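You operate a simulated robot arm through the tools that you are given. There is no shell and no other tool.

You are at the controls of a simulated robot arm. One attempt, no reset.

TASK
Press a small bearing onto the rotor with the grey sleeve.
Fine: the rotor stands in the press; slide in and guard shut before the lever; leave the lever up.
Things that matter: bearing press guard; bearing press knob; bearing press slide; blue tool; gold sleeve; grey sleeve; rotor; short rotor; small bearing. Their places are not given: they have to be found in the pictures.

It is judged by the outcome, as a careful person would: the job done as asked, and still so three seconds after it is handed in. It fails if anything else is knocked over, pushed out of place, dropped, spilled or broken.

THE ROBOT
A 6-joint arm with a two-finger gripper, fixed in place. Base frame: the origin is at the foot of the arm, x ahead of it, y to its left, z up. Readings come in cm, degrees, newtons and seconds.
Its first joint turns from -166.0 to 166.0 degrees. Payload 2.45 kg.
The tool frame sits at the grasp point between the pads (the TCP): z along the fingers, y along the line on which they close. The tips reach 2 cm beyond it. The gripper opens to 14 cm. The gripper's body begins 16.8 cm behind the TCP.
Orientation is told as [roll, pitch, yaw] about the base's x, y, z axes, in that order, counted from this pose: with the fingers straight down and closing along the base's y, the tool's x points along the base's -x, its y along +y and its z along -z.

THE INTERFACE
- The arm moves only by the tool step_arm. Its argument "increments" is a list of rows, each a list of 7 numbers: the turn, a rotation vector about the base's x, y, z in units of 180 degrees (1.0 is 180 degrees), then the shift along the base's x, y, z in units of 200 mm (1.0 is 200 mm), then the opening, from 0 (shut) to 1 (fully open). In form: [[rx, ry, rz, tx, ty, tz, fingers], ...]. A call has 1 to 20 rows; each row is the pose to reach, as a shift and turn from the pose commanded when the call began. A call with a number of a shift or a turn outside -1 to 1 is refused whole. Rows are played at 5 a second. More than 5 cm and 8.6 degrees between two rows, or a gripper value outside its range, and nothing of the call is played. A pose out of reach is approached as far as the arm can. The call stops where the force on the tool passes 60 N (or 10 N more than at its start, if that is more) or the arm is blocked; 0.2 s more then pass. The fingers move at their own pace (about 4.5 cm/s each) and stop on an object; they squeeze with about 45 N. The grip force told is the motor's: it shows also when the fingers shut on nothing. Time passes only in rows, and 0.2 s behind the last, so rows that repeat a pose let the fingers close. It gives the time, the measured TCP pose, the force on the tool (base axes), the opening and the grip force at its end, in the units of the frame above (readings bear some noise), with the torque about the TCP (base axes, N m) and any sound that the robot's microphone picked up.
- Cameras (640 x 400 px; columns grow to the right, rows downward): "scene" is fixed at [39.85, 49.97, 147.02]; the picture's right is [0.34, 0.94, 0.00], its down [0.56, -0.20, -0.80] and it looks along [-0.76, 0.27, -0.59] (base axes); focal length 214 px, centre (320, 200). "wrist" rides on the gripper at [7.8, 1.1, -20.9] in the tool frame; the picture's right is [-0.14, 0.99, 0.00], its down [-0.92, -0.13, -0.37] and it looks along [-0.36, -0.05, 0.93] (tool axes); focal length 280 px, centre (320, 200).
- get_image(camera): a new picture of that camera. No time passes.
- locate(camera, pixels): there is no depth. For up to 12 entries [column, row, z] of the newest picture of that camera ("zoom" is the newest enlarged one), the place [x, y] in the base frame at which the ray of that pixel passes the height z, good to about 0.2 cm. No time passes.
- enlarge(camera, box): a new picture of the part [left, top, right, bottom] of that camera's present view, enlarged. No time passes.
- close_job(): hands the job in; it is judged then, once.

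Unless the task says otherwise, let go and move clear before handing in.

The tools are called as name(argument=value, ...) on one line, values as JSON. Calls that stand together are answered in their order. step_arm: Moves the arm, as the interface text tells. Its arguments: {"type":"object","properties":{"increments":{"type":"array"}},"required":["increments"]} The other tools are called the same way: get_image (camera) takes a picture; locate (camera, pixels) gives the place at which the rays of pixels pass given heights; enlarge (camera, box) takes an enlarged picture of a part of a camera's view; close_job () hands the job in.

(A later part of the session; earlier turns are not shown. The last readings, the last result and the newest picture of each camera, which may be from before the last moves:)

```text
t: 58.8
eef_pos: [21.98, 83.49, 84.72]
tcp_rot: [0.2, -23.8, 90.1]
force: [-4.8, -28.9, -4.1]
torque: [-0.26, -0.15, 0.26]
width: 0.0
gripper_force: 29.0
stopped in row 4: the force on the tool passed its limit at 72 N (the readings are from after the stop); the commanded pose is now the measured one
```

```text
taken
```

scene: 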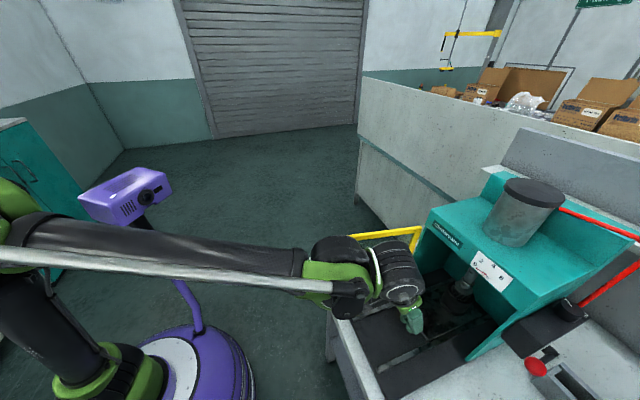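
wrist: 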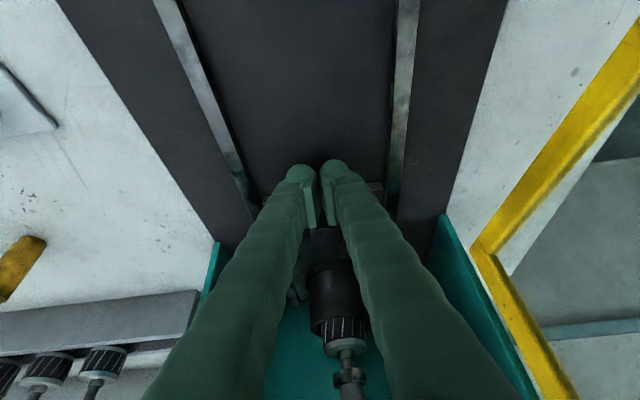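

The push stopped at y=83.5 with 72 N, after the slide had travelled about 19–20 cm, so this is probably its end stop. I'll back off and look at the press interior.

step_arm(increments=[[0, 0, 0, 0, -0.05, 0, 0], [0, 0, 0, 0, -0.2, 0.05, 0], [0, 0, 0, 0, -0.4, 0.2, 0], [0, 0, 0, 0, -0.6, 0.4, 0], [0, 0, 0, 0, -0.8, 0.6, 0], [0, 0, 0, 0, -1.0, 0.7, 0], [0, 0, 0, 0, -1.0, 0.7, 0]])

get_image(camera="wrist")

get_image(camera="scene")

enlarge(camera="scene", box=[400, 200, 540, 370])

```text
refused: row 4 steps farther than a row can; nothing moved
```

```text
taken
```

wrist: 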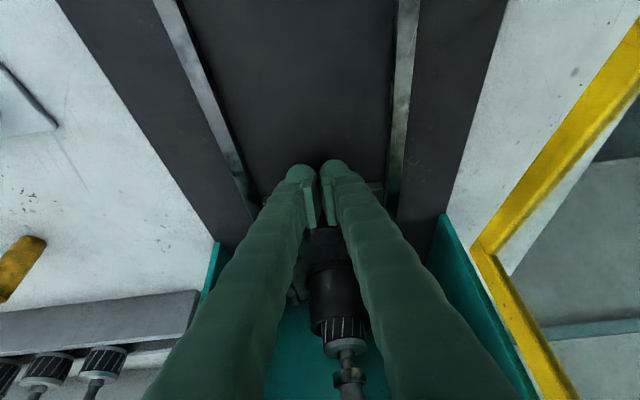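

```text
taken
```

scene: 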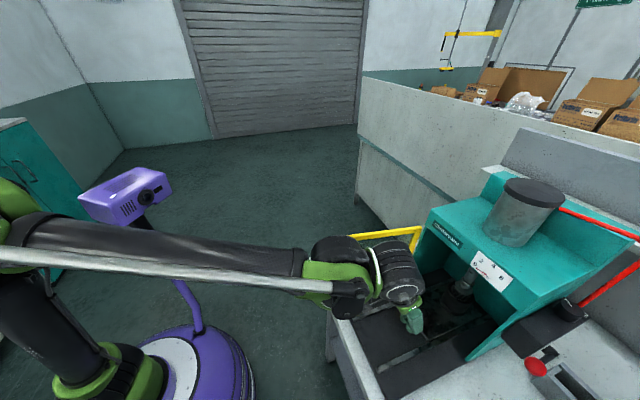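

```text
2.35 times, centred on (470, 285) of scene
```

zoom: 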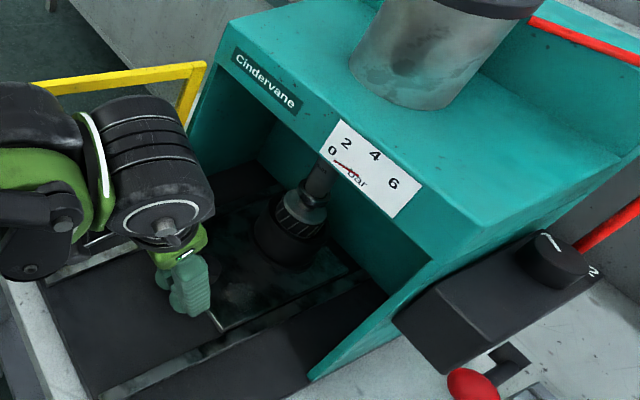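

The retreat was refused because one row was too long, so nothing moved. I'll send it again with shorter rows.

step_arm(increments=[[0, 0, 0, 0, -0.05, 0, 0], [0, 0, 0, 0, -0.2, 0.05, 0], [0, 0, 0, 0, -0.36, 0.18, 0], [0, 0, 0, 0, -0.52, 0.34, 0], [0, 0, 0, 0, -0.68, 0.5, 0], [0, 0, 0, 0, -0.84, 0.64, 0], [0, 0, 0, 0, -1.0, 0.75, 0], [0, 0, 0, 0, -1.0, 0.75, 0]])

get_image(camera="wrist")

get_image(camera="scene")

enlarge(camera="scene", box=[400, 200, 540, 370])

```text
t: 60.6
eef_pos: [22.02, 63.85, 99.63]
tcp_rot: [0.1, -23.9, 90.1]
force: [-0.6, 0.3, -0.2]
torque: [-0.02, 0.0, 0.0]
width: 0.0
gripper_force: 29.6
```

```text
taken
```

wrist: 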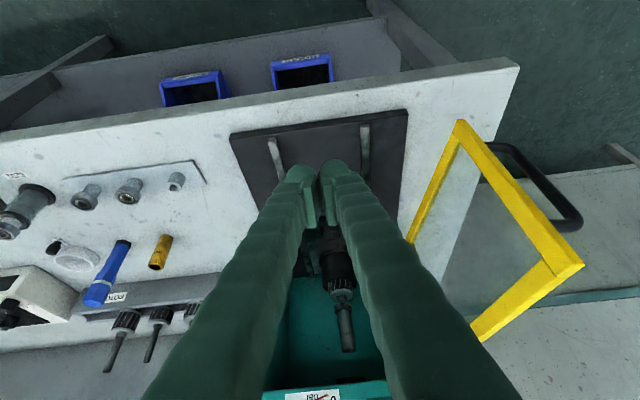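

```text
taken
```

scene: 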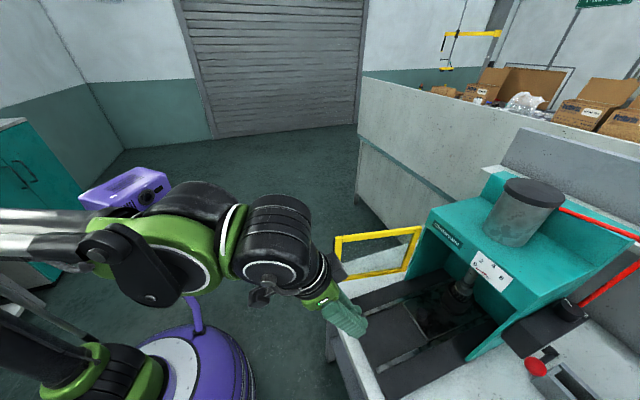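

```text
2.35 times, centred on (470, 285) of scene
```

zoom: 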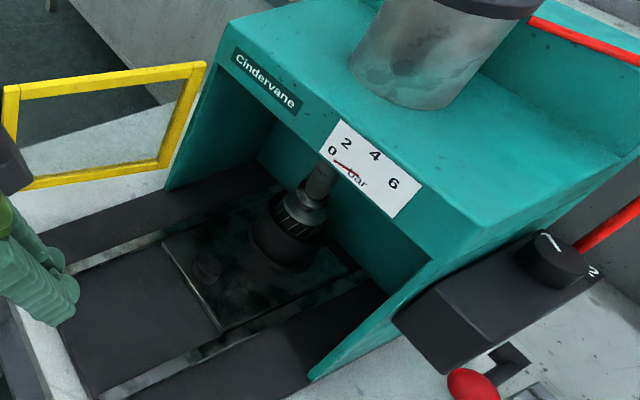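

The slide is fully in, with the rotor and sleeve under the press head. The guard's free post runs from wrist (460,122) to (580,268), with a black handle on its outer side. I'll measure the guard.

locate(camera="wrist", pixels=[[460, 124, 86], [460, 124, 88], [460, 124, 90], [580, 266, 105], [580, 266, 106.5], [580, 266, 108], [410, 240, 88], [575, 222, 100], [575, 222, 98], [498, 148, 92]])

enlarge(camera="wrist", box=[390, 90, 610, 360])

locate(camera="scene", pixels=[[337, 237, 107], [335, 281, 88], [421, 228, 107], [407, 271, 88]])

enlarge(camera="scene", box=[320, 200, 460, 320])

```text
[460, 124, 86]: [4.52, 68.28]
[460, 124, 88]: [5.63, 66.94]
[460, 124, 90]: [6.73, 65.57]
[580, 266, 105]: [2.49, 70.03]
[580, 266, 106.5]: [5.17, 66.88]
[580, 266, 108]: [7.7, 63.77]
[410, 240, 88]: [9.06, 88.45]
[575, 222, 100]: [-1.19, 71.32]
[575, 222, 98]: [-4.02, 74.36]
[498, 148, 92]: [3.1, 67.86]
```

```text
1.48 times, centred on (500, 225) of wrist
```

zoom: 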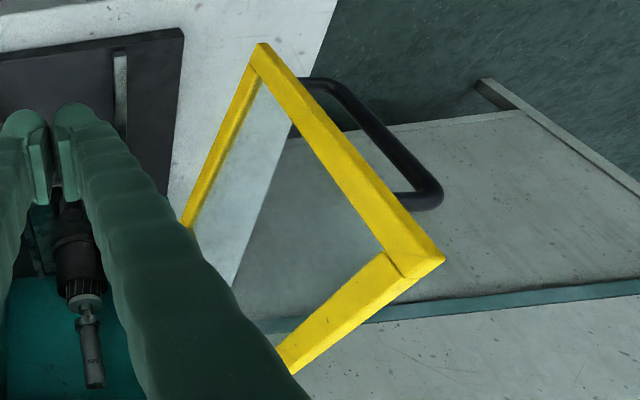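

```text
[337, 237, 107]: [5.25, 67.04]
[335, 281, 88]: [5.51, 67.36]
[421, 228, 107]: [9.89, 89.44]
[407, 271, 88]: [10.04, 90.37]
```

```text
3.33 times, centred on (390, 260) of scene
```

zoom: 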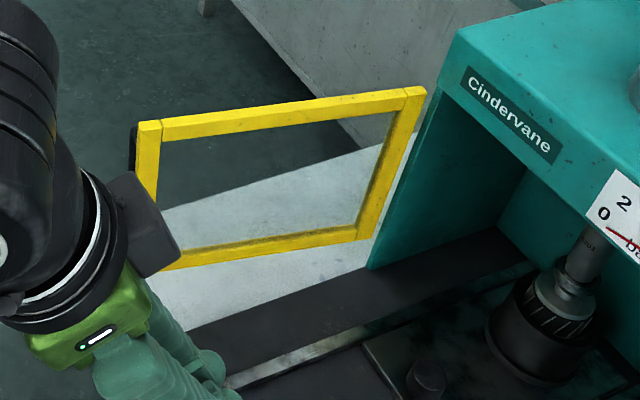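

The guard's free post stands at (5.4, 67.1) from z 88 to 106.8, with its hinge near (10, 91). I'll raise the closed fingers above the guard and move to its outer side, well inside the handle.

step_arm(increments=[[0, 0, 0, 0, 0, 0.24, 0], [0, 0, 0, 0, 0, 0.48, 0], [0, 0, 0, 0, 0.02, 0.72, 0], [0, 0, 0, -0.2, 0.1, 0.74, 0], [0, 0, 0, -0.4, 0.2, 0.74, 0], [0, 0, 0, -0.6, 0.3, 0.74, 0], [0, 0, 0, -0.8, 0.42, 0.74, 0], [0, 0, 0, -0.98, 0.56, 0.74, 0], [0, 0, 0, -1.0, 0.69, 0.74, 0], [0, 0, 0, -1.0, 0.69, 0.74, 0]])

get_image(camera="wrist")

get_image(camera="scene")

```text
t: 62.8
eef_pos: [1.67, 77.42, 114.55]
tcp_rot: [0.1, -23.9, 90.0]
force: [1.2, 0.2, 0.9]
torque: [-0.02, -0.01, 0.01]
width: 0.0
gripper_force: 29.6
```

```text
taken
```

wrist: 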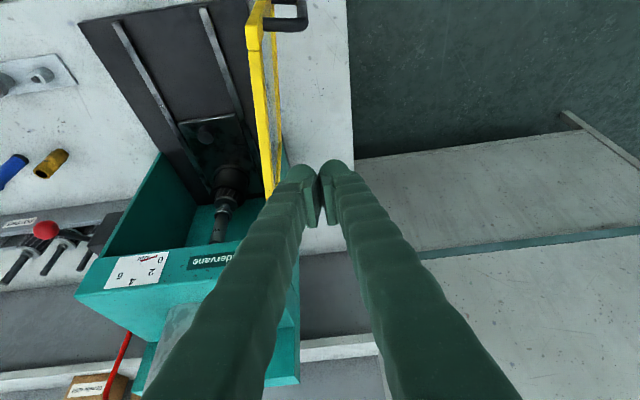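

```text
taken
```

scene: 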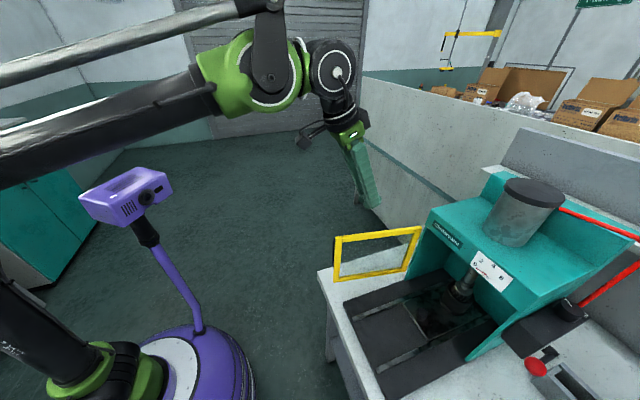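

The fingers are outside the guard (image right), with the handle at wrist (287,15) well away. I'll check the clearance in detail before descending.

enlarge(camera="wrist", box=[200, 0, 380, 240])

locate(camera="wrist", pixels=[[250, 40, 106.8], [262, 5, 88], [305, 15, 97], [268, 190, 106.8], [255, 100, 106.8]])

```text
1.67 times, centred on (290, 120) of wrist
```

zoom: 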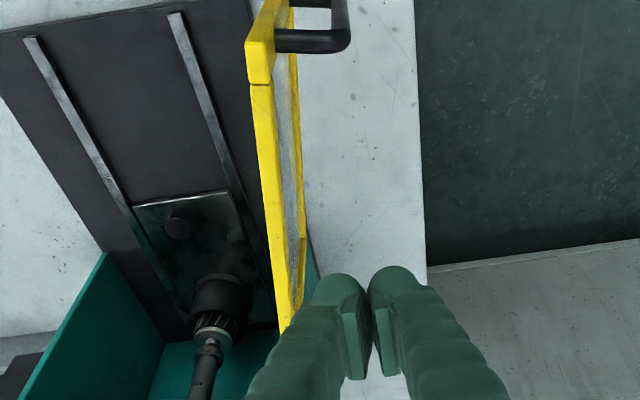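

```text
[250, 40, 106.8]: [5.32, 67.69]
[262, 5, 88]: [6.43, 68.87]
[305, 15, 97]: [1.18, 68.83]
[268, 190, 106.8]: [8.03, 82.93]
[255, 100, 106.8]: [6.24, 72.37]
```

The guard face at y≈77 is at x≈7, and the handle lies at y below 70. I'll shift 1 cm outward and descend to mid-guard height beside it.

step_arm(increments=[[0, 0, 0, -0.06, 0, -0.1, 0], [0, 0, 0, -0.06, 0, -0.3, 0], [0, 0, 0, -0.06, 0, -0.5, 0], [0, 0, 0, -0.06, 0, -0.7, 0], [0, 0, 0, -0.06, 0, -0.85, 0], [0, 0, 0, -0.06, 0, -0.85, 0]])

get_image(camera="wrist")

get_image(camera="scene")

```text
t: 64.2
eef_pos: [1.01, 77.77, 97.62]
tcp_rot: [0.2, -24.0, 90.0]
force: [0.2, 0.6, -0.1]
torque: [-0.01, -0.02, 0.01]
width: 0.02
gripper_force: 29.4
```

```text
taken
```

wrist: 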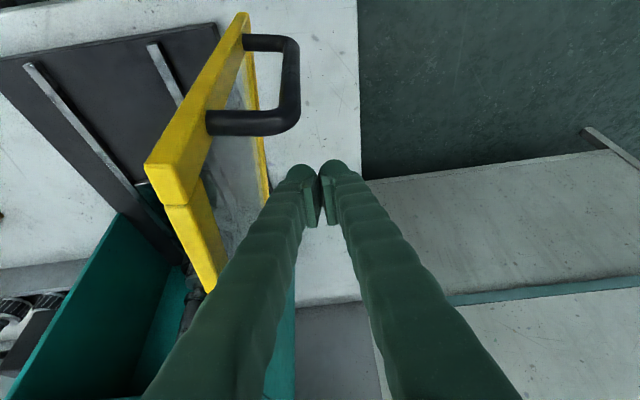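

```text
taken
```

scene: 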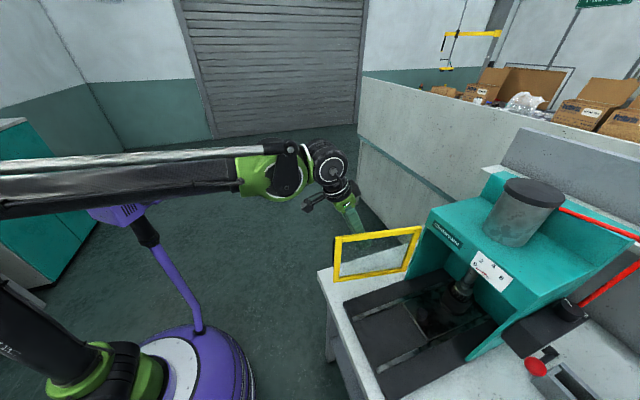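

The fingers are outside the guard and clear of the handle. I'll sweep along the guard's arc, pushing it towards closed.

step_arm(increments=[[0, 0, 0, 0.1, -0.02, 0, 0], [0, 0, 0, 0.18, -0.035, 0, 0], [0, 0, 0, 0.25, -0.05, 0, 0], [0, 0, 0, 0.32, -0.055, 0, 0], [0, 0, 0, 0.39, -0.06, 0, 0], [0, 0, 0, 0.46, -0.06, 0, 0], [0, 0, 0, 0.53, -0.055, 0, 0], [0, 0, 0, 0.6, -0.05, 0, 0]])

get_image(camera="wrist")

get_image(camera="scene")

```text
t: 66.0
eef_pos: [12.91, 76.68, 97.58]
tcp_rot: [0.2, -23.9, 90.0]
force: [0.5, 0.6, 0.2]
torque: [0.0, 0.0, 0.02]
width: 0.0
gripper_force: 29.1
```

```text
taken
```

wrist: 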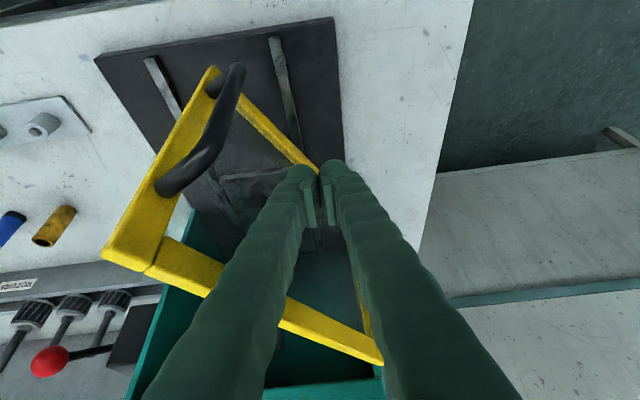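

```text
taken
```

scene: 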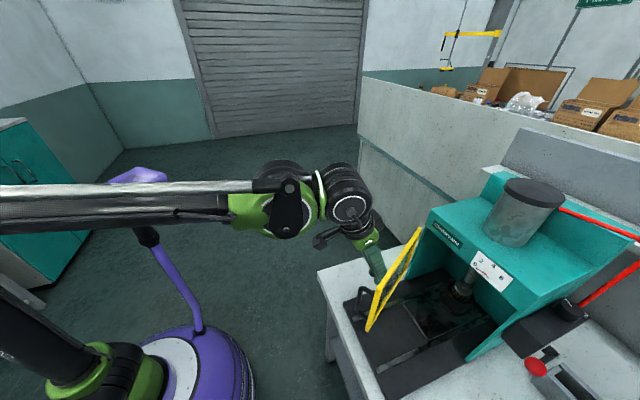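

The guard has swung about halfway with negligible force, with its free post now at wrist (180,180). I'll continue along the arc.

step_arm(increments=[[0, 0, 0, 0.07, 0.02, 0, 0], [0, 0, 0, 0.13, 0.045, 0, 0], [0, 0, 0, 0.19, 0.075, 0, 0], [0, 0, 0, 0.25, 0.11, 0, 0], [0, 0, 0, 0.31, 0.155, 0, 0], [0, 0, 0, 0.365, 0.205, 0, 0], [0, 0, 0, 0.415, 0.255, 0, 0], [0, 0, 0, 0.455, 0.305, 0, 0]])

get_image(camera="wrist")

get_image(camera="scene")

```text
t: 67.8
eef_pos: [21.91, 82.62, 97.4]
tcp_rot: [0.1, -23.9, 90.0]
force: [-1.4, 0.5, -0.1]
torque: [-0.01, 0.03, 0.01]
width: 0.0
gripper_force: 29.7
```

```text
taken
```

wrist: 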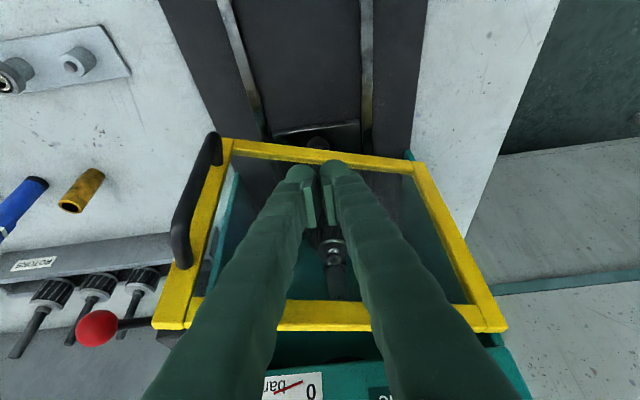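

```text
taken
```

scene: 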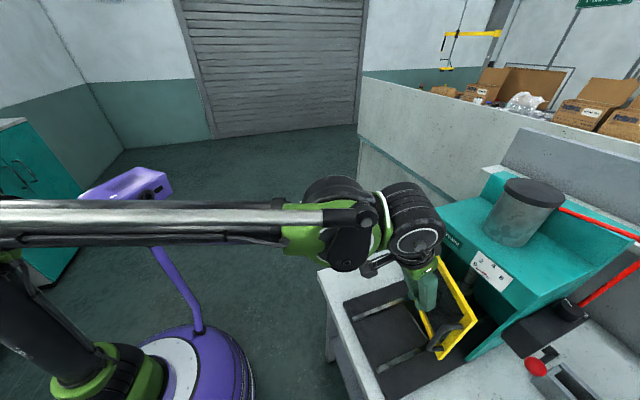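

The guard is nearly closed across the press front, with its handle at the free end at wrist (190,215). I'll push the last part gently until it meets the stop.

step_arm(increments=[[0, 0, 0, 0.02, 0.04, 0, 0], [0, 0, 0, 0.04, 0.08, 0, 0], [0, 0, 0, 0.055, 0.12, 0, 0], [0, 0, 0, 0.065, 0.155, 0, 0], [0, 0, 0, 0.07, 0.19, 0, 0], [0, 0, 0, 0.075, 0.22, 0, 0], [0, 0, 0, 0.075, 0.25, 0, 0], [0, 0, 0, 0.075, 0.28, 0, 0], [0, 0, 0, 0.075, 0.31, 0, 0]])

get_image(camera="wrist")

get_image(camera="scene")

```text
t: 69.5
eef_pos: [23.52, 87.14, 97.55]
tcp_rot: [0.2, -23.3, 90.0]
force: [0.8, -35.5, 1.7]
torque: [-0.09, -0.07, 0.01]
width: 0.61
gripper_force: 29.7
stopped in row 8: the force on the tool passed its limit at 74 N (the readings are from after the stop); the commanded pose is now the measured one
```

```text
taken
```

wrist: 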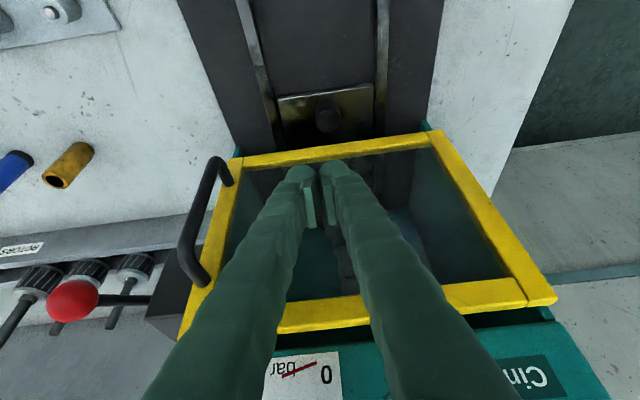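

```text
taken
```

scene: 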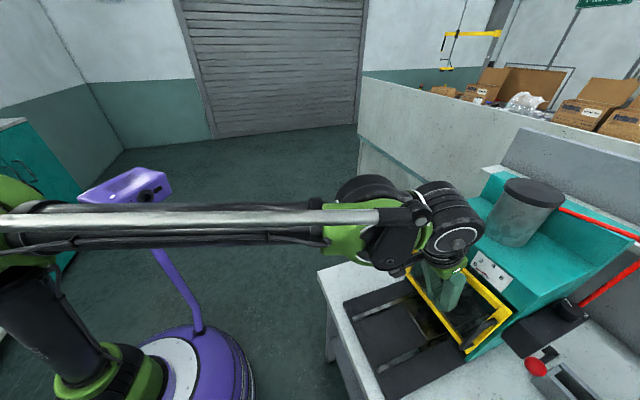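

The guard met its stop at 74 N and lies across the press front. I'll back away and check that it stays shut.

step_arm(increments=[[0, 0, 0, 0, -0.05, 0, 0], [0, 0, 0, 0, -0.15, 0.02, 0], [0, 0, 0, 0, -0.3, 0.1, 0], [0, 0, 0, 0, -0.46, 0.22, 0], [0, 0, 0, 0, -0.6, 0.36, 0], [0, 0, 0, 0, -0.74, 0.5, 0], [0, 0, 0, 0, -0.74, 0.5, 0]])

get_image(camera="wrist")

get_image(camera="scene")

enlarge(camera="scene", box=[390, 220, 570, 390])

enlarge(camera="wrist", box=[180, 100, 440, 330])

```text
t: 71.1
eef_pos: [23.3, 72.75, 107.05]
tcp_rot: [0.2, -23.5, 90.0]
force: [-0.3, -0.2, 0.4]
torque: [0.0, 0.0, 0.0]
width: 0.02
gripper_force: 29.4
```

```text
taken
```

wrist: 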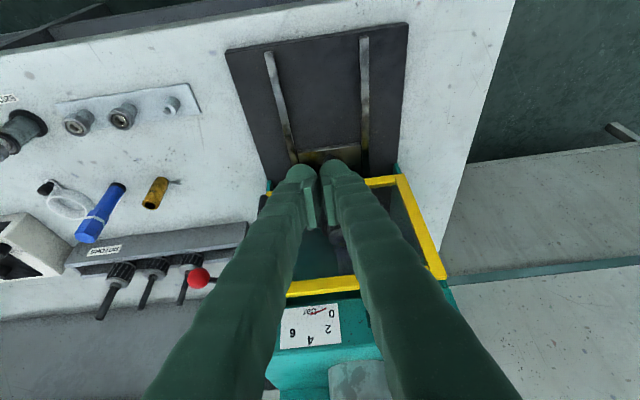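

```text
taken
```

scene: 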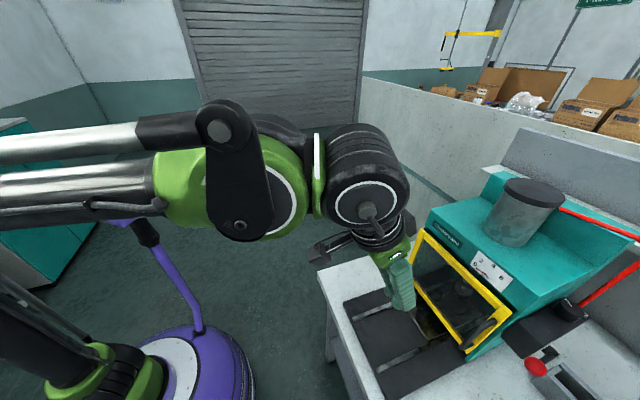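

```text
2.35 times, centred on (480, 305) of scene
```

zoom: 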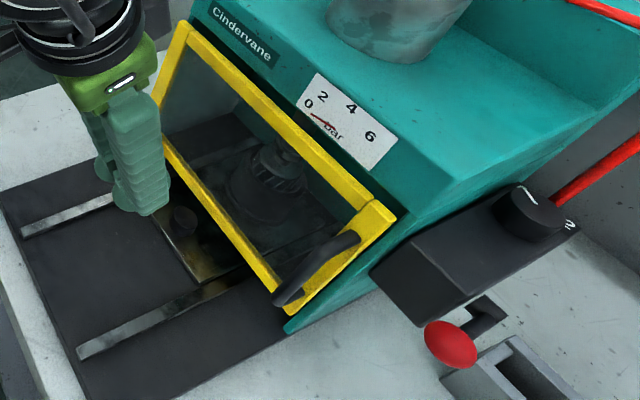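

```text
1.74 times, centred on (310, 215) of wrist
```

zoom: 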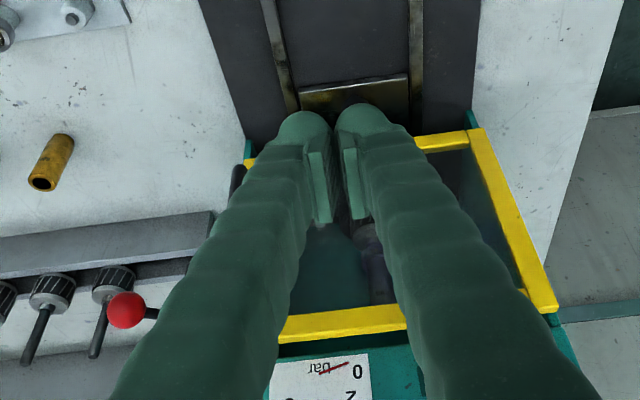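

The guard sits flush across the press front and stays shut. Before using the lever I want to read the knob's dial, since the gauge shows 0. I'll back off, level the gripper and turn it round for a view down onto the knob.

step_arm(increments=[[-0.044, 0, 0, 0.1, -0.08, 0.1, 0], [-0.088, 0, 0, 0.2, -0.16, 0.2, 0], [-0.1306, 0, 0, 0.3, -0.25, 0.3, 0], [-0.1306, 0, 0, 0.4, -0.3, 0.4, 0], [-0.1306, 0, 0, 0.4, -0.3, 0.4, 0]])

step_arm(increments=[[0, 0, -0.045, 0, 0, 0, 0], [0, 0, -0.09, 0, 0, 0, 0], [0, 0, -0.135, 0, 0, 0, 0], [0, 0, -0.18, 0, 0, 0, 0], [0, 0, -0.225, 0, 0, 0, 0], [0, 0, -0.27, 0, 0, 0, 0], [0, 0, -0.315, 0, 0, 0, 0], [0, 0, -0.36, 0, 0, 0, 0], [0, 0, -0.405, 0, 0, 0, 0], [0, 0, -0.45, 0, 0, 0, 0], [0, 0, -0.495, 0, 0, 0, 0], [0, 0, -0.54, 0, 0, 0, 0], [0, 0, -0.585, 0, 0, 0, 0], [0, 0, -0.63, 0, 0, 0, 0], [0, 0, -0.675, 0, 0, 0, 0], [0, 0, -0.72, 0, 0, 0, 0], [0, 0, -0.765, 0, 0, 0, 0], [0, 0, -0.81, 0, 0, 0, 0], [0, 0, -0.855, 0, 0, 0, 0], [0, 0, -0.9, 0, 0, 0, 0]])

get_image(camera="wrist")

get_image(camera="scene")

```text
t: 72.3
eef_pos: [31.52, 66.53, 115.05]
tcp_rot: [0.2, 0.2, 89.9]
force: [0.2, 0.4, -0.1]
torque: [-0.01, 0.01, 0.02]
width: 0.0
gripper_force: 29.9
```

```text
t: 76.5
eef_pos: [31.62, 66.62, 115.31]
tcp_rot: [0.3, 0.0, -72.1]
force: [-0.6, -0.3, -0.5]
torque: [0.0, -0.02, 0.03]
width: 0.02
gripper_force: 29.6
```

```text
taken
```

wrist: 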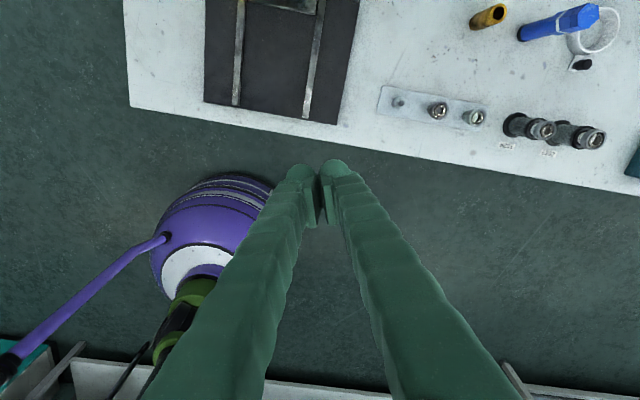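

```text
taken
```

scene: 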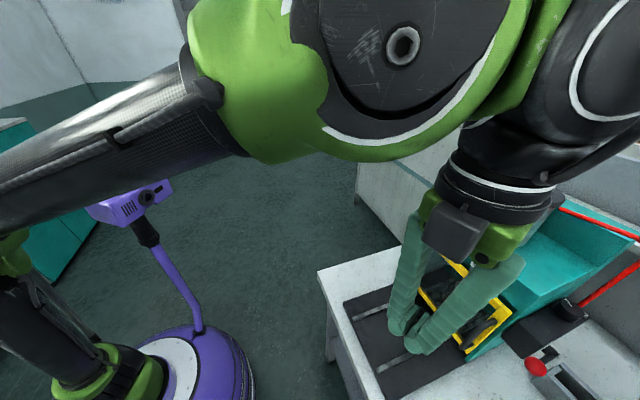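

The gripper has turned to face back. I'll finish the turn and tilt 45°, moving above the lever side (staying higher than z=113) to look down on the knob.

step_arm(increments=[[0, 0, -0.035, 0, 0, 0.02, 0], [0, 0, -0.07, 0, 0, 0.04, 0], [0, 0, -0.1, 0, 0, 0.05, 0]])

step_arm(increments=[[0.042, 0, 0, 0.1, 0.12, 0, 0], [0.084, 0, 0, 0.2, 0.26, 0, 0], [0.126, 0, 0, 0.3, 0.42, 0, 0], [0.168, 0, 0, 0.4, 0.58, 0, 0], [0.21, 0, 0, 0.5, 0.74, 0, 0], [0.25, 0, 0, 0.55, 0.9, 0, 0], [0.25, 0, 0, 0.57, 1.0, 0, 0], [0.25, 0, 0, 0.57, 1.0, 0, 0]])

get_image(camera="wrist")

get_image(camera="scene")

```text
t: 77.3
eef_pos: [31.64, 66.61, 116.4]
tcp_rot: [0.2, 0.0, -90.2]
force: [-0.3, 0.2, 0.4]
torque: [-0.05, 0.01, 0.02]
width: 0.0
gripper_force: 29.4
```

```text
t: 79.1
eef_pos: [42.91, 86.49, 116.41]
tcp_rot: [0.2, 45.1, -90.0]
force: [0.6, -0.1, -0.5]
torque: [0.01, 0.0, -0.02]
width: 0.0
gripper_force: 29.9
```

```text
taken
```

wrist: 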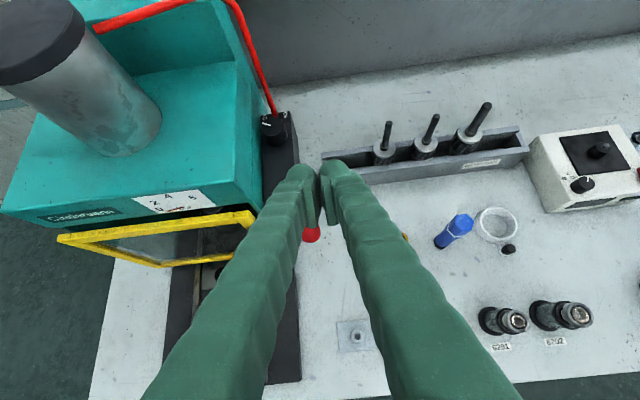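

```text
taken
```

scene: 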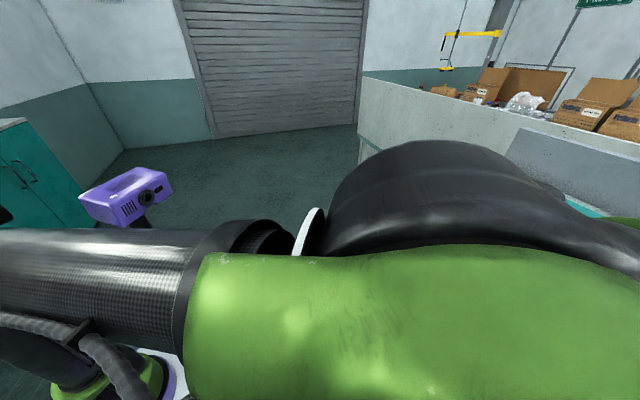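

Now there is an upright view, with the knob at wrist (273,128). I'll enlarge the knob, the gauge and the guard.

enlarge(camera="wrist", box=[250, 100, 300, 150])

enlarge(camera="wrist", box=[120, 170, 240, 270])

enlarge(camera="wrist", box=[250, 100, 340, 260])

```text
8.00 times, centred on (275, 125) of wrist
```

zoom: 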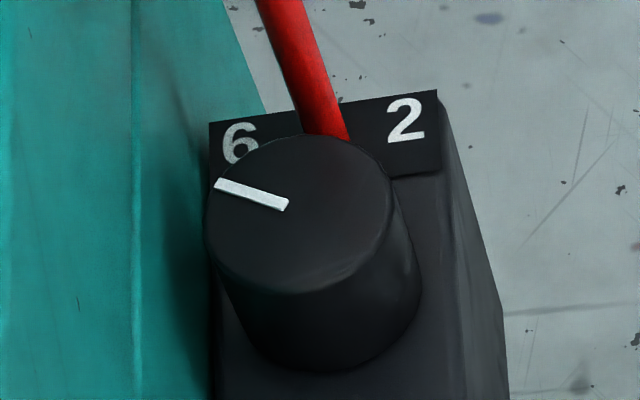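

```text
4.00 times, centred on (180, 220) of wrist
```

zoom: 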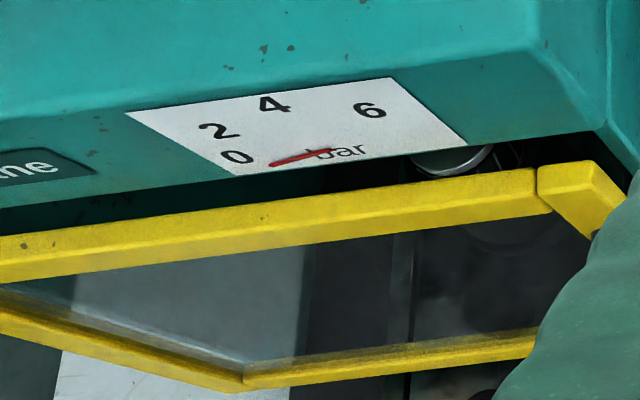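

```text
2.50 times, centred on (295, 180) of wrist
```

zoom: 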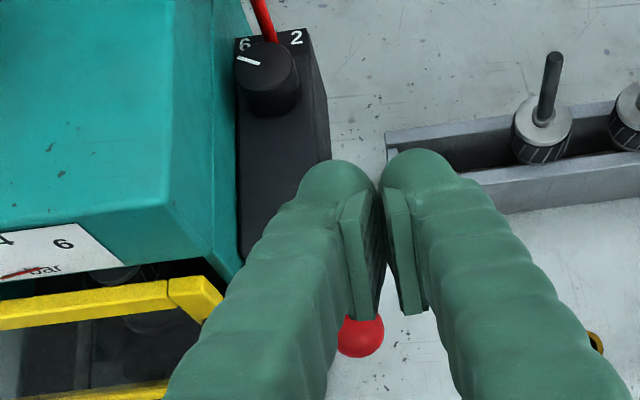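

The dial has "6" on the left and "2" on the right, and the pointer is turned to the 6 side. The task gives no pressure, so I'll look around for any written instruction before choosing.

enlarge(camera="wrist", box=[520, 110, 640, 220])

enlarge(camera="wrist", box=[420, 140, 540, 250])

enlarge(camera="wrist", box=[0, 150, 260, 300])

enlarge(camera="scene", box=[400, 0, 640, 160])

enlarge(camera="wrist", box=[460, 290, 620, 390])

```text
3.64 times, centred on (580, 165) of wrist
```

zoom: 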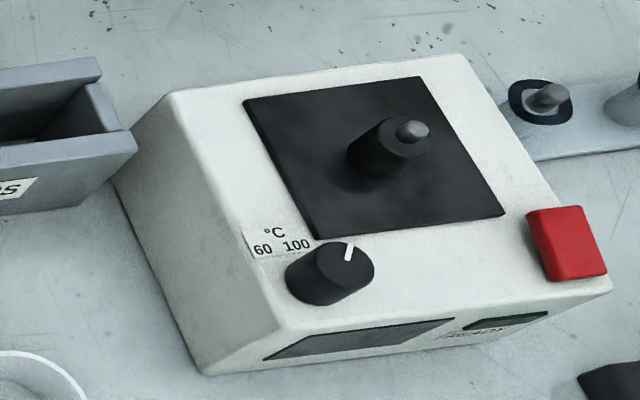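

```text
3.64 times, centred on (480, 195) of wrist
```

zoom: 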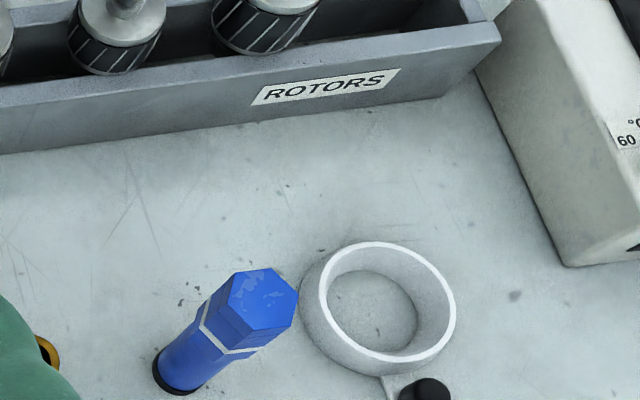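

```text
2.46 times, centred on (130, 225) of wrist
```

zoom: 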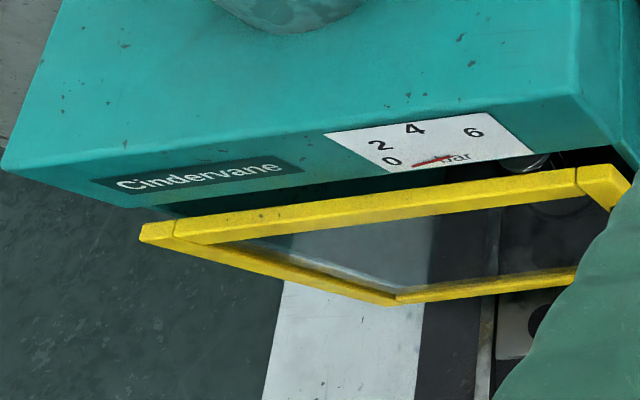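

```text
2.50 times, centred on (520, 80) of scene
```

zoom: 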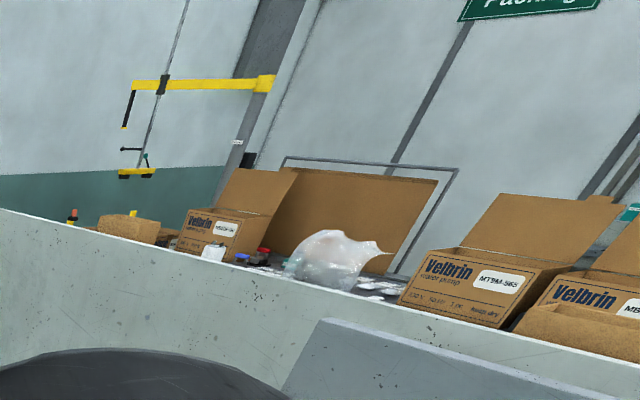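

```text
4.00 times, centred on (540, 340) of wrist
```

zoom: 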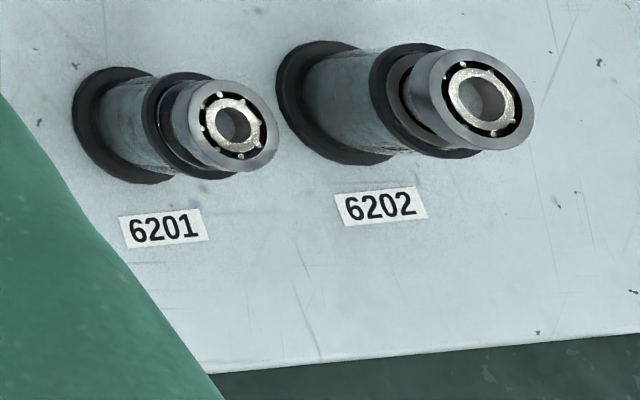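

I found no pressure instruction anywhere, and the task doesn't ask for a change, so I'll leave the regulator as it is. For the lever I'll keep this 45° tilt, with the fingers closing along x, the lever's turning axis. First I'll back off and open the fingers in line with the red ball.

step_arm(increments=[[0, 0, 0, -0.04, -0.12, 0, 0], [0, 0, 0, -0.08, -0.25, -0.05, 0.1], [0, 0, 0, -0.12, -0.355, -0.12, 0.3], [0, 0, 0, -0.12, -0.38, -0.18, 0.4], [0, 0, 0, -0.12, -0.38, -0.18, 0.4]])

get_image(camera="wrist")

enlarge(camera="wrist", box=[240, 90, 400, 240])

```text
t: 80.3
eef_pos: [40.75, 78.85, 112.69]
tcp_rot: [0.2, 45.0, -89.9]
force: [0.1, 0.0, 0.8]
torque: [-0.01, -0.02, 0.02]
width: 5.59
gripper_force: 0.0
```

```text
taken
```

wrist: 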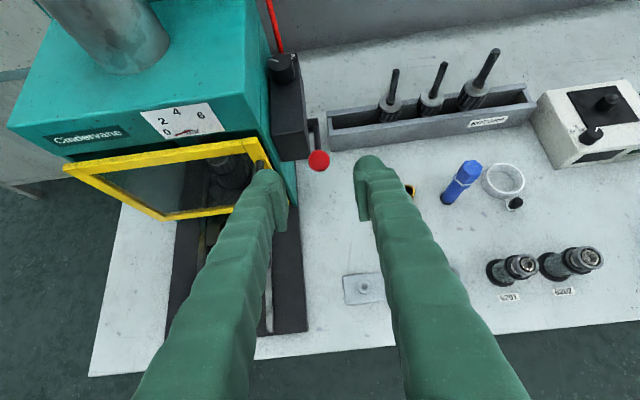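

```text
2.67 times, centred on (320, 165) of wrist
```

zoom: 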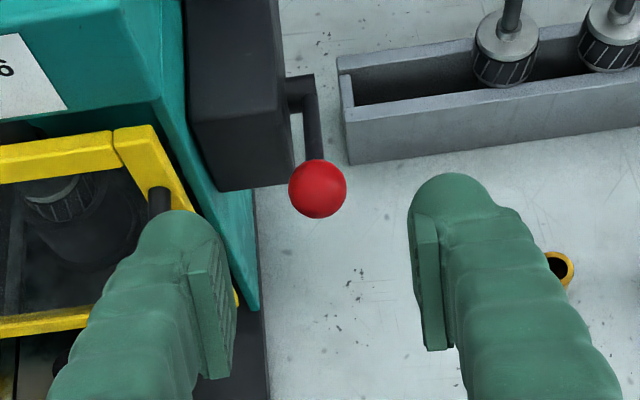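

The view is clear: red ball at wrist (319,161), and the lever is L-shaped, turning about an x-axis stub on the side box. I'll locate the ball and the guard handle before closing in.

locate(camera="wrist", pixels=[[319.3, 160.9, 104], [319.3, 160.9, 103.5], [319.3, 160.9, 104.5], [258, 162, 102], [258, 162, 98], [317.5, 130, 101], [300, 160, 102], [306, 120, 101]])

```text
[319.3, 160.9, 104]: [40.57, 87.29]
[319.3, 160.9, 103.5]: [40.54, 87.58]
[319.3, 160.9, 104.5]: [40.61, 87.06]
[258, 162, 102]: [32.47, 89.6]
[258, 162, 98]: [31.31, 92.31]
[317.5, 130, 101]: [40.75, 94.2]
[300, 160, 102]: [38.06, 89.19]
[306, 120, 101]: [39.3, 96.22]
```

The ball is at (40.57, 87.3, 104), and the guard handle at x≈32.5 is clear of the left finger. I'll advance along the tool axis most of the way.

step_arm(increments=[[0, 0, 0, -0.005, 0.1, -0.1, 0.36], [0, 0, 0, -0.009, 0.2, -0.2, 0.36], [0, 0, 0, -0.009, 0.29, -0.29, 0.36], [0, 0, 0, -0.009, 0.34, -0.34, 0.36], [0, 0, 0, -0.009, 0.34, -0.34, 0.36]])

get_image(camera="wrist")

enlarge(camera="wrist", box=[240, 110, 400, 260])

get_image(camera="scene")

```text
t: 81.5
eef_pos: [40.46, 85.9, 105.99]
tcp_rot: [0.3, 44.9, -90.0]
force: [1.4, -0.4, 0.4]
torque: [0.02, -0.02, -0.01]
width: 5.04
gripper_force: 0.0
```

```text
taken
```

wrist: 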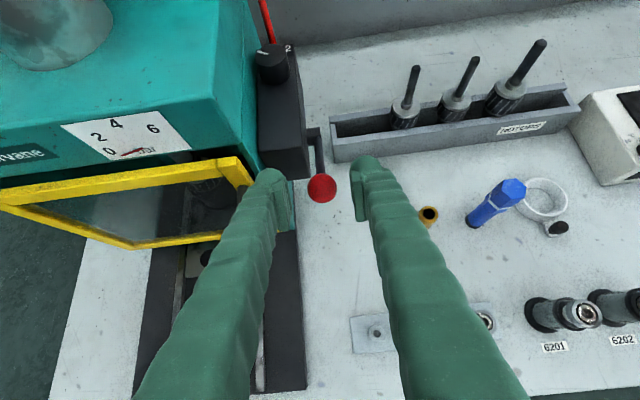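

```text
2.67 times, centred on (320, 185) of wrist
```

zoom: 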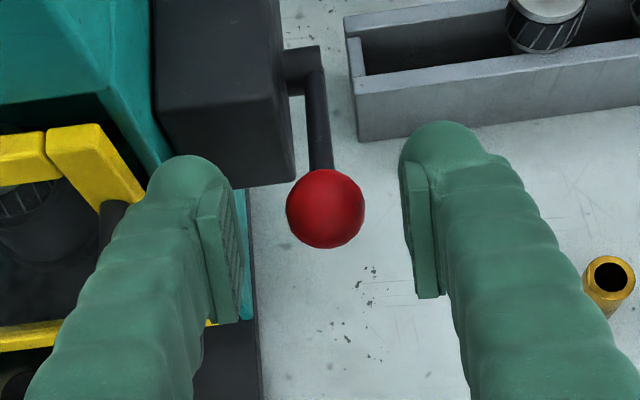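

```text
taken
```

scene: 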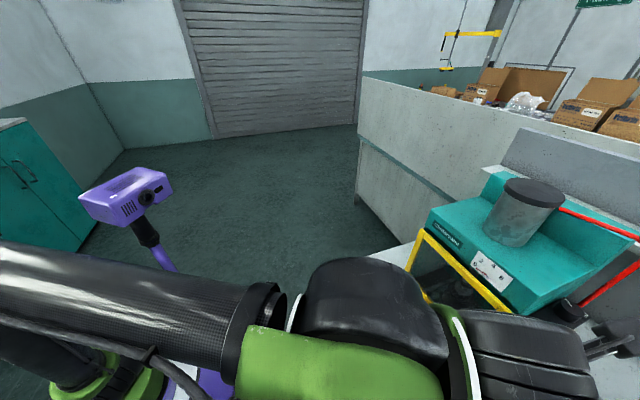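

The ball is centred between the pads at wrist (322,188). I'll advance the last 2 cm and close on it.

step_arm(increments=[[0, 0, 0, 0.007, 0.035, -0.05, 0.36], [0, 0, 0, 0.007, 0.07, -0.095, 0.36], [0, 0, 0, 0.007, 0.07, -0.095, 0.36]])

enlarge(camera="wrist", box=[240, 110, 400, 260])

```text
t: 82.3
eef_pos: [40.5, 87.32, 104.24]
tcp_rot: [0.3, 45.0, -90.0]
force: [0.4, 0.6, 0.1]
torque: [-0.02, -0.04, 0.01]
width: 5.06
gripper_force: 0.0
```

```text
2.67 times, centred on (320, 185) of wrist
```

zoom: 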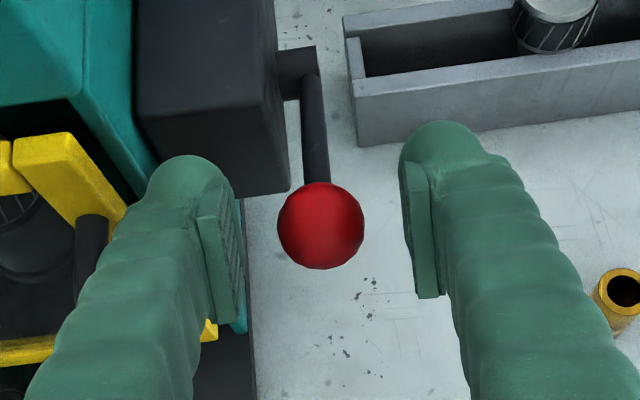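

The ball sits exactly at the grasp point, so I'll close the fingers on it.

step_arm(increments=[[0, 0, 0, 0, 0, 0, 0.22], [0, 0, 0, 0, 0, 0, 0.1], [0, 0, 0, 0, 0, 0, 0.1], [0, 0, 0, 0, 0, 0, 0.1]])

enlarge(camera="wrist", box=[240, 110, 400, 260])

```text
t: 83.3
eef_pos: [40.49, 87.36, 104.3]
tcp_rot: [0.2, 45.0, -90.0]
force: [1.5, -0.1, 0.9]
torque: [0.0, -0.02, 0.0]
width: 2.31
gripper_force: 45.2
```

```text
2.67 times, centred on (320, 185) of wrist
```

zoom: 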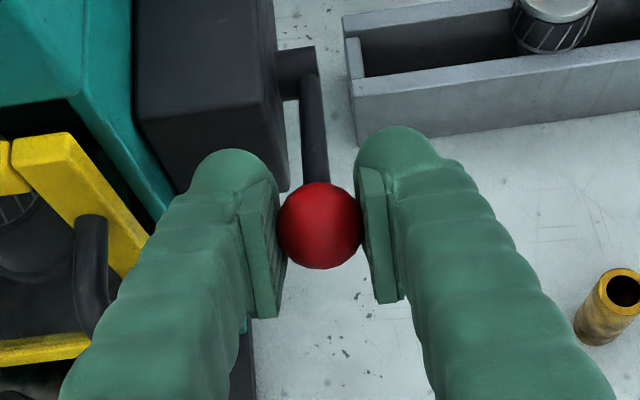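

The ball is firmly held at 2.31 cm and 45 N. I'll pull the lever down slowly along its arc and watch the force and any sound.

step_arm(increments=[[0, 0, 0, 0, -0.0125, -0.03, 0.1], [0, 0, 0, 0, -0.023, -0.064, 0.1], [0, 0, 0, 0, -0.031, -0.099, 0.1], [0, 0, 0, 0, -0.0355, -0.1345, 0.1], [0, 0, 0, 0, -0.037, -0.17, 0.1], [0, 0, 0, 0, -0.0355, -0.2055, 0.1]])

get_image(camera="wrist")

get_image(camera="scene")

```text
t: 84.7
eef_pos: [40.76, 86.21, 100.02]
tcp_rot: [0.2, 45.1, -90.0]
force: [2.4, -7.6, 14.3]
torque: [1.3, 0.0, 0.0]
width: 2.22
gripper_force: 45.0
```

```text
taken
```

wrist: 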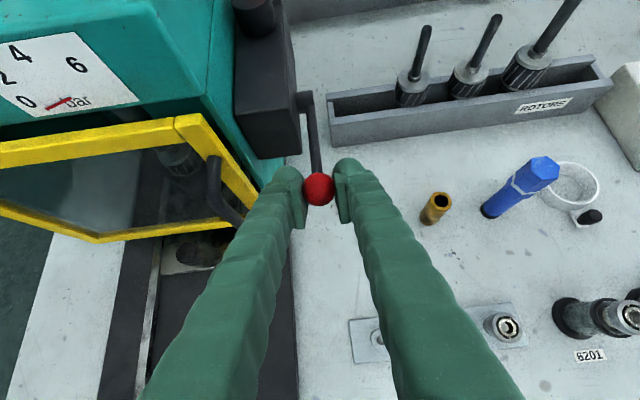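

```text
taken
```

scene: 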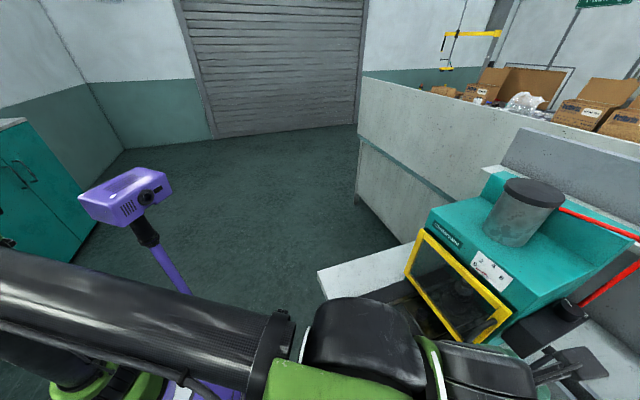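

The lever moves down with about 14 N and the gauge still reads 0. I'll continue along the arc.

step_arm(increments=[[0, 0, 0, 0, 0.0, -0.0355, 0.1], [0, 0, 0, 0, 0.005, -0.0705, 0.1], [0, 0, 0, 0, 0.013, -0.1045, 0.1], [0, 0, 0, 0, 0.025, -0.1375, 0.1], [0, 0, 0, 0, 0.04, -0.169, 0.1]])

get_image(camera="wrist")

enlarge(camera="wrist", box=[0, 20, 200, 250])

enlarge(camera="scene", box=[390, 200, 550, 350])

```text
t: 85.9
eef_pos: [40.58, 87.07, 96.65]
tcp_rot: [0.2, 45.1, -90.1]
force: [13.8, -18.8, 7.9]
torque: [1.36, 0.13, 0.0]
width: 2.22
gripper_force: 45.3
```

```text
taken
```

wrist: 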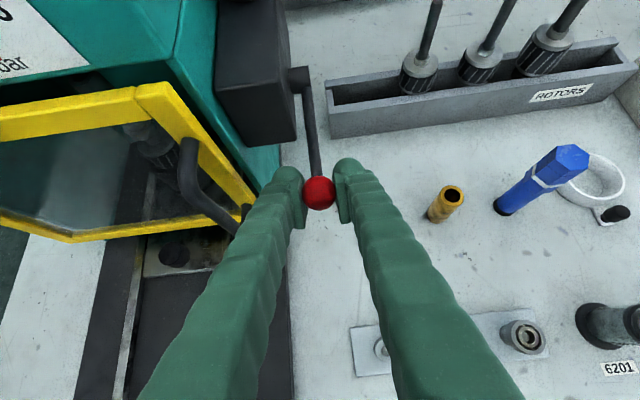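

```text
1.74 times, centred on (100, 135) of wrist
```

zoom: 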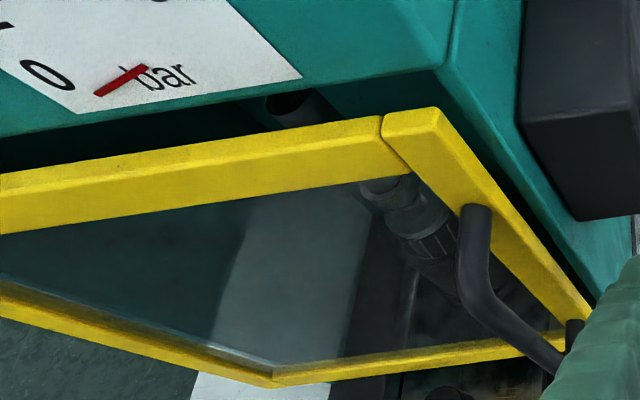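

```text
2.67 times, centred on (470, 275) of scene
```

zoom: 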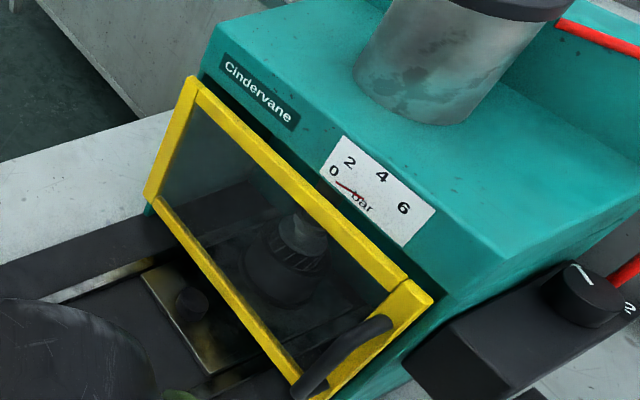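

The lever is about 55° below its start, but there is now +14 N sideways and the guard handle looks close to the left finger at wrist (245,220). I'll check that clearance before going further.

locate(camera="wrist", pixels=[[238, 228, 92], [238, 228, 94], [238, 228, 96], [185, 150, 102], [190, 185, 98], [320, 192, 96.7], [310, 105, 101], [272, 75, 101]])

enlarge(camera="wrist", box=[160, 120, 360, 260])

```text
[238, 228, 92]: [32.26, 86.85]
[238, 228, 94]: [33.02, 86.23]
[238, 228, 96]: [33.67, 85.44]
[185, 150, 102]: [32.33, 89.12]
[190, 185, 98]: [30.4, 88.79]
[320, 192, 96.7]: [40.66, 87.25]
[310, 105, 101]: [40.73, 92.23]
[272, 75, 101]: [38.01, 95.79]
```

```text
2.86 times, centred on (260, 190) of wrist
```

zoom: 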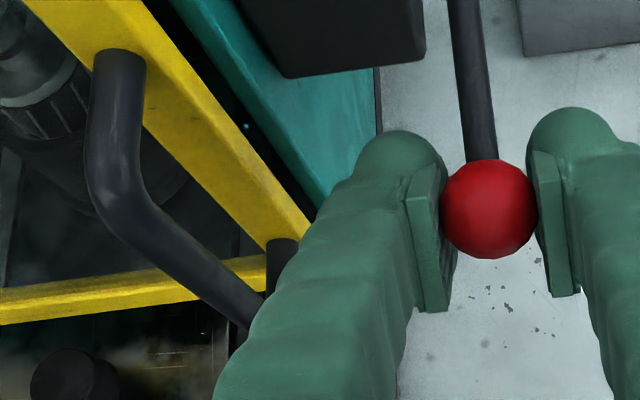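

The handle at x≈33 is well clear of the finger at x≥37, so the side force is just lever stiffness. The fitted pivot is near y=94.0, z=100.2, and I'll continue down on that arc.

step_arm(increments=[[0, 0, 0, -0.003, -0.008, -0.02, 0.1], [0, 0, 0, -0.003, -0.003, -0.037, 0.1], [0, 0, 0, -0.003, 0.012, -0.06, 0.1], [0, 0, 0, -0.003, 0.0285, -0.081, 0.1], [0, 0, 0, -0.003, 0.0515, -0.1065, 0.1]])

get_image(camera="wrist")

enlarge(camera="scene", box=[390, 200, 550, 350])

```text
t: 87.1
eef_pos: [40.6, 87.99, 94.54]
tcp_rot: [0.1, 45.0, -90.1]
force: [20.7, -37.1, 6.0]
torque: [0.71, 0.27, -0.01]
width: 2.21
gripper_force: 44.9
```

```text
taken
```

wrist: 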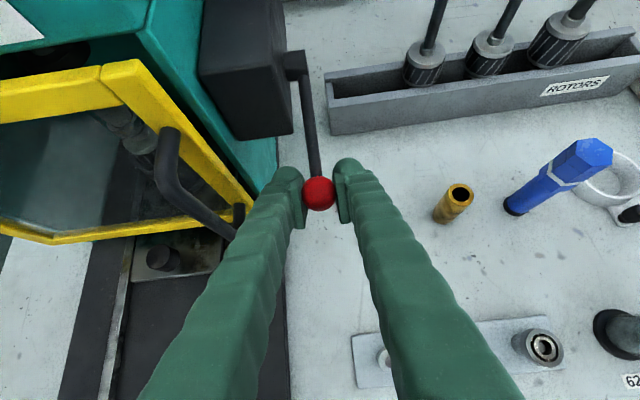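

```text
2.67 times, centred on (470, 275) of scene
```

zoom: 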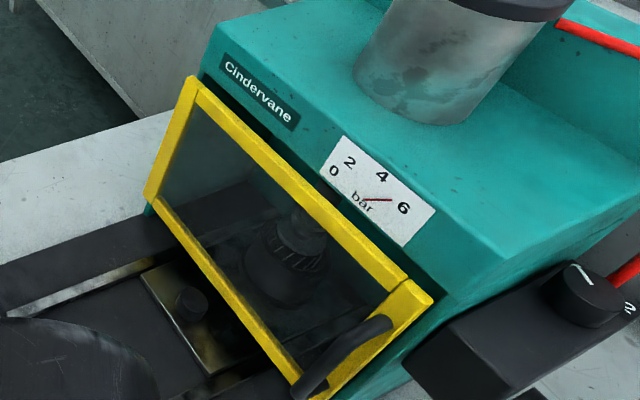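

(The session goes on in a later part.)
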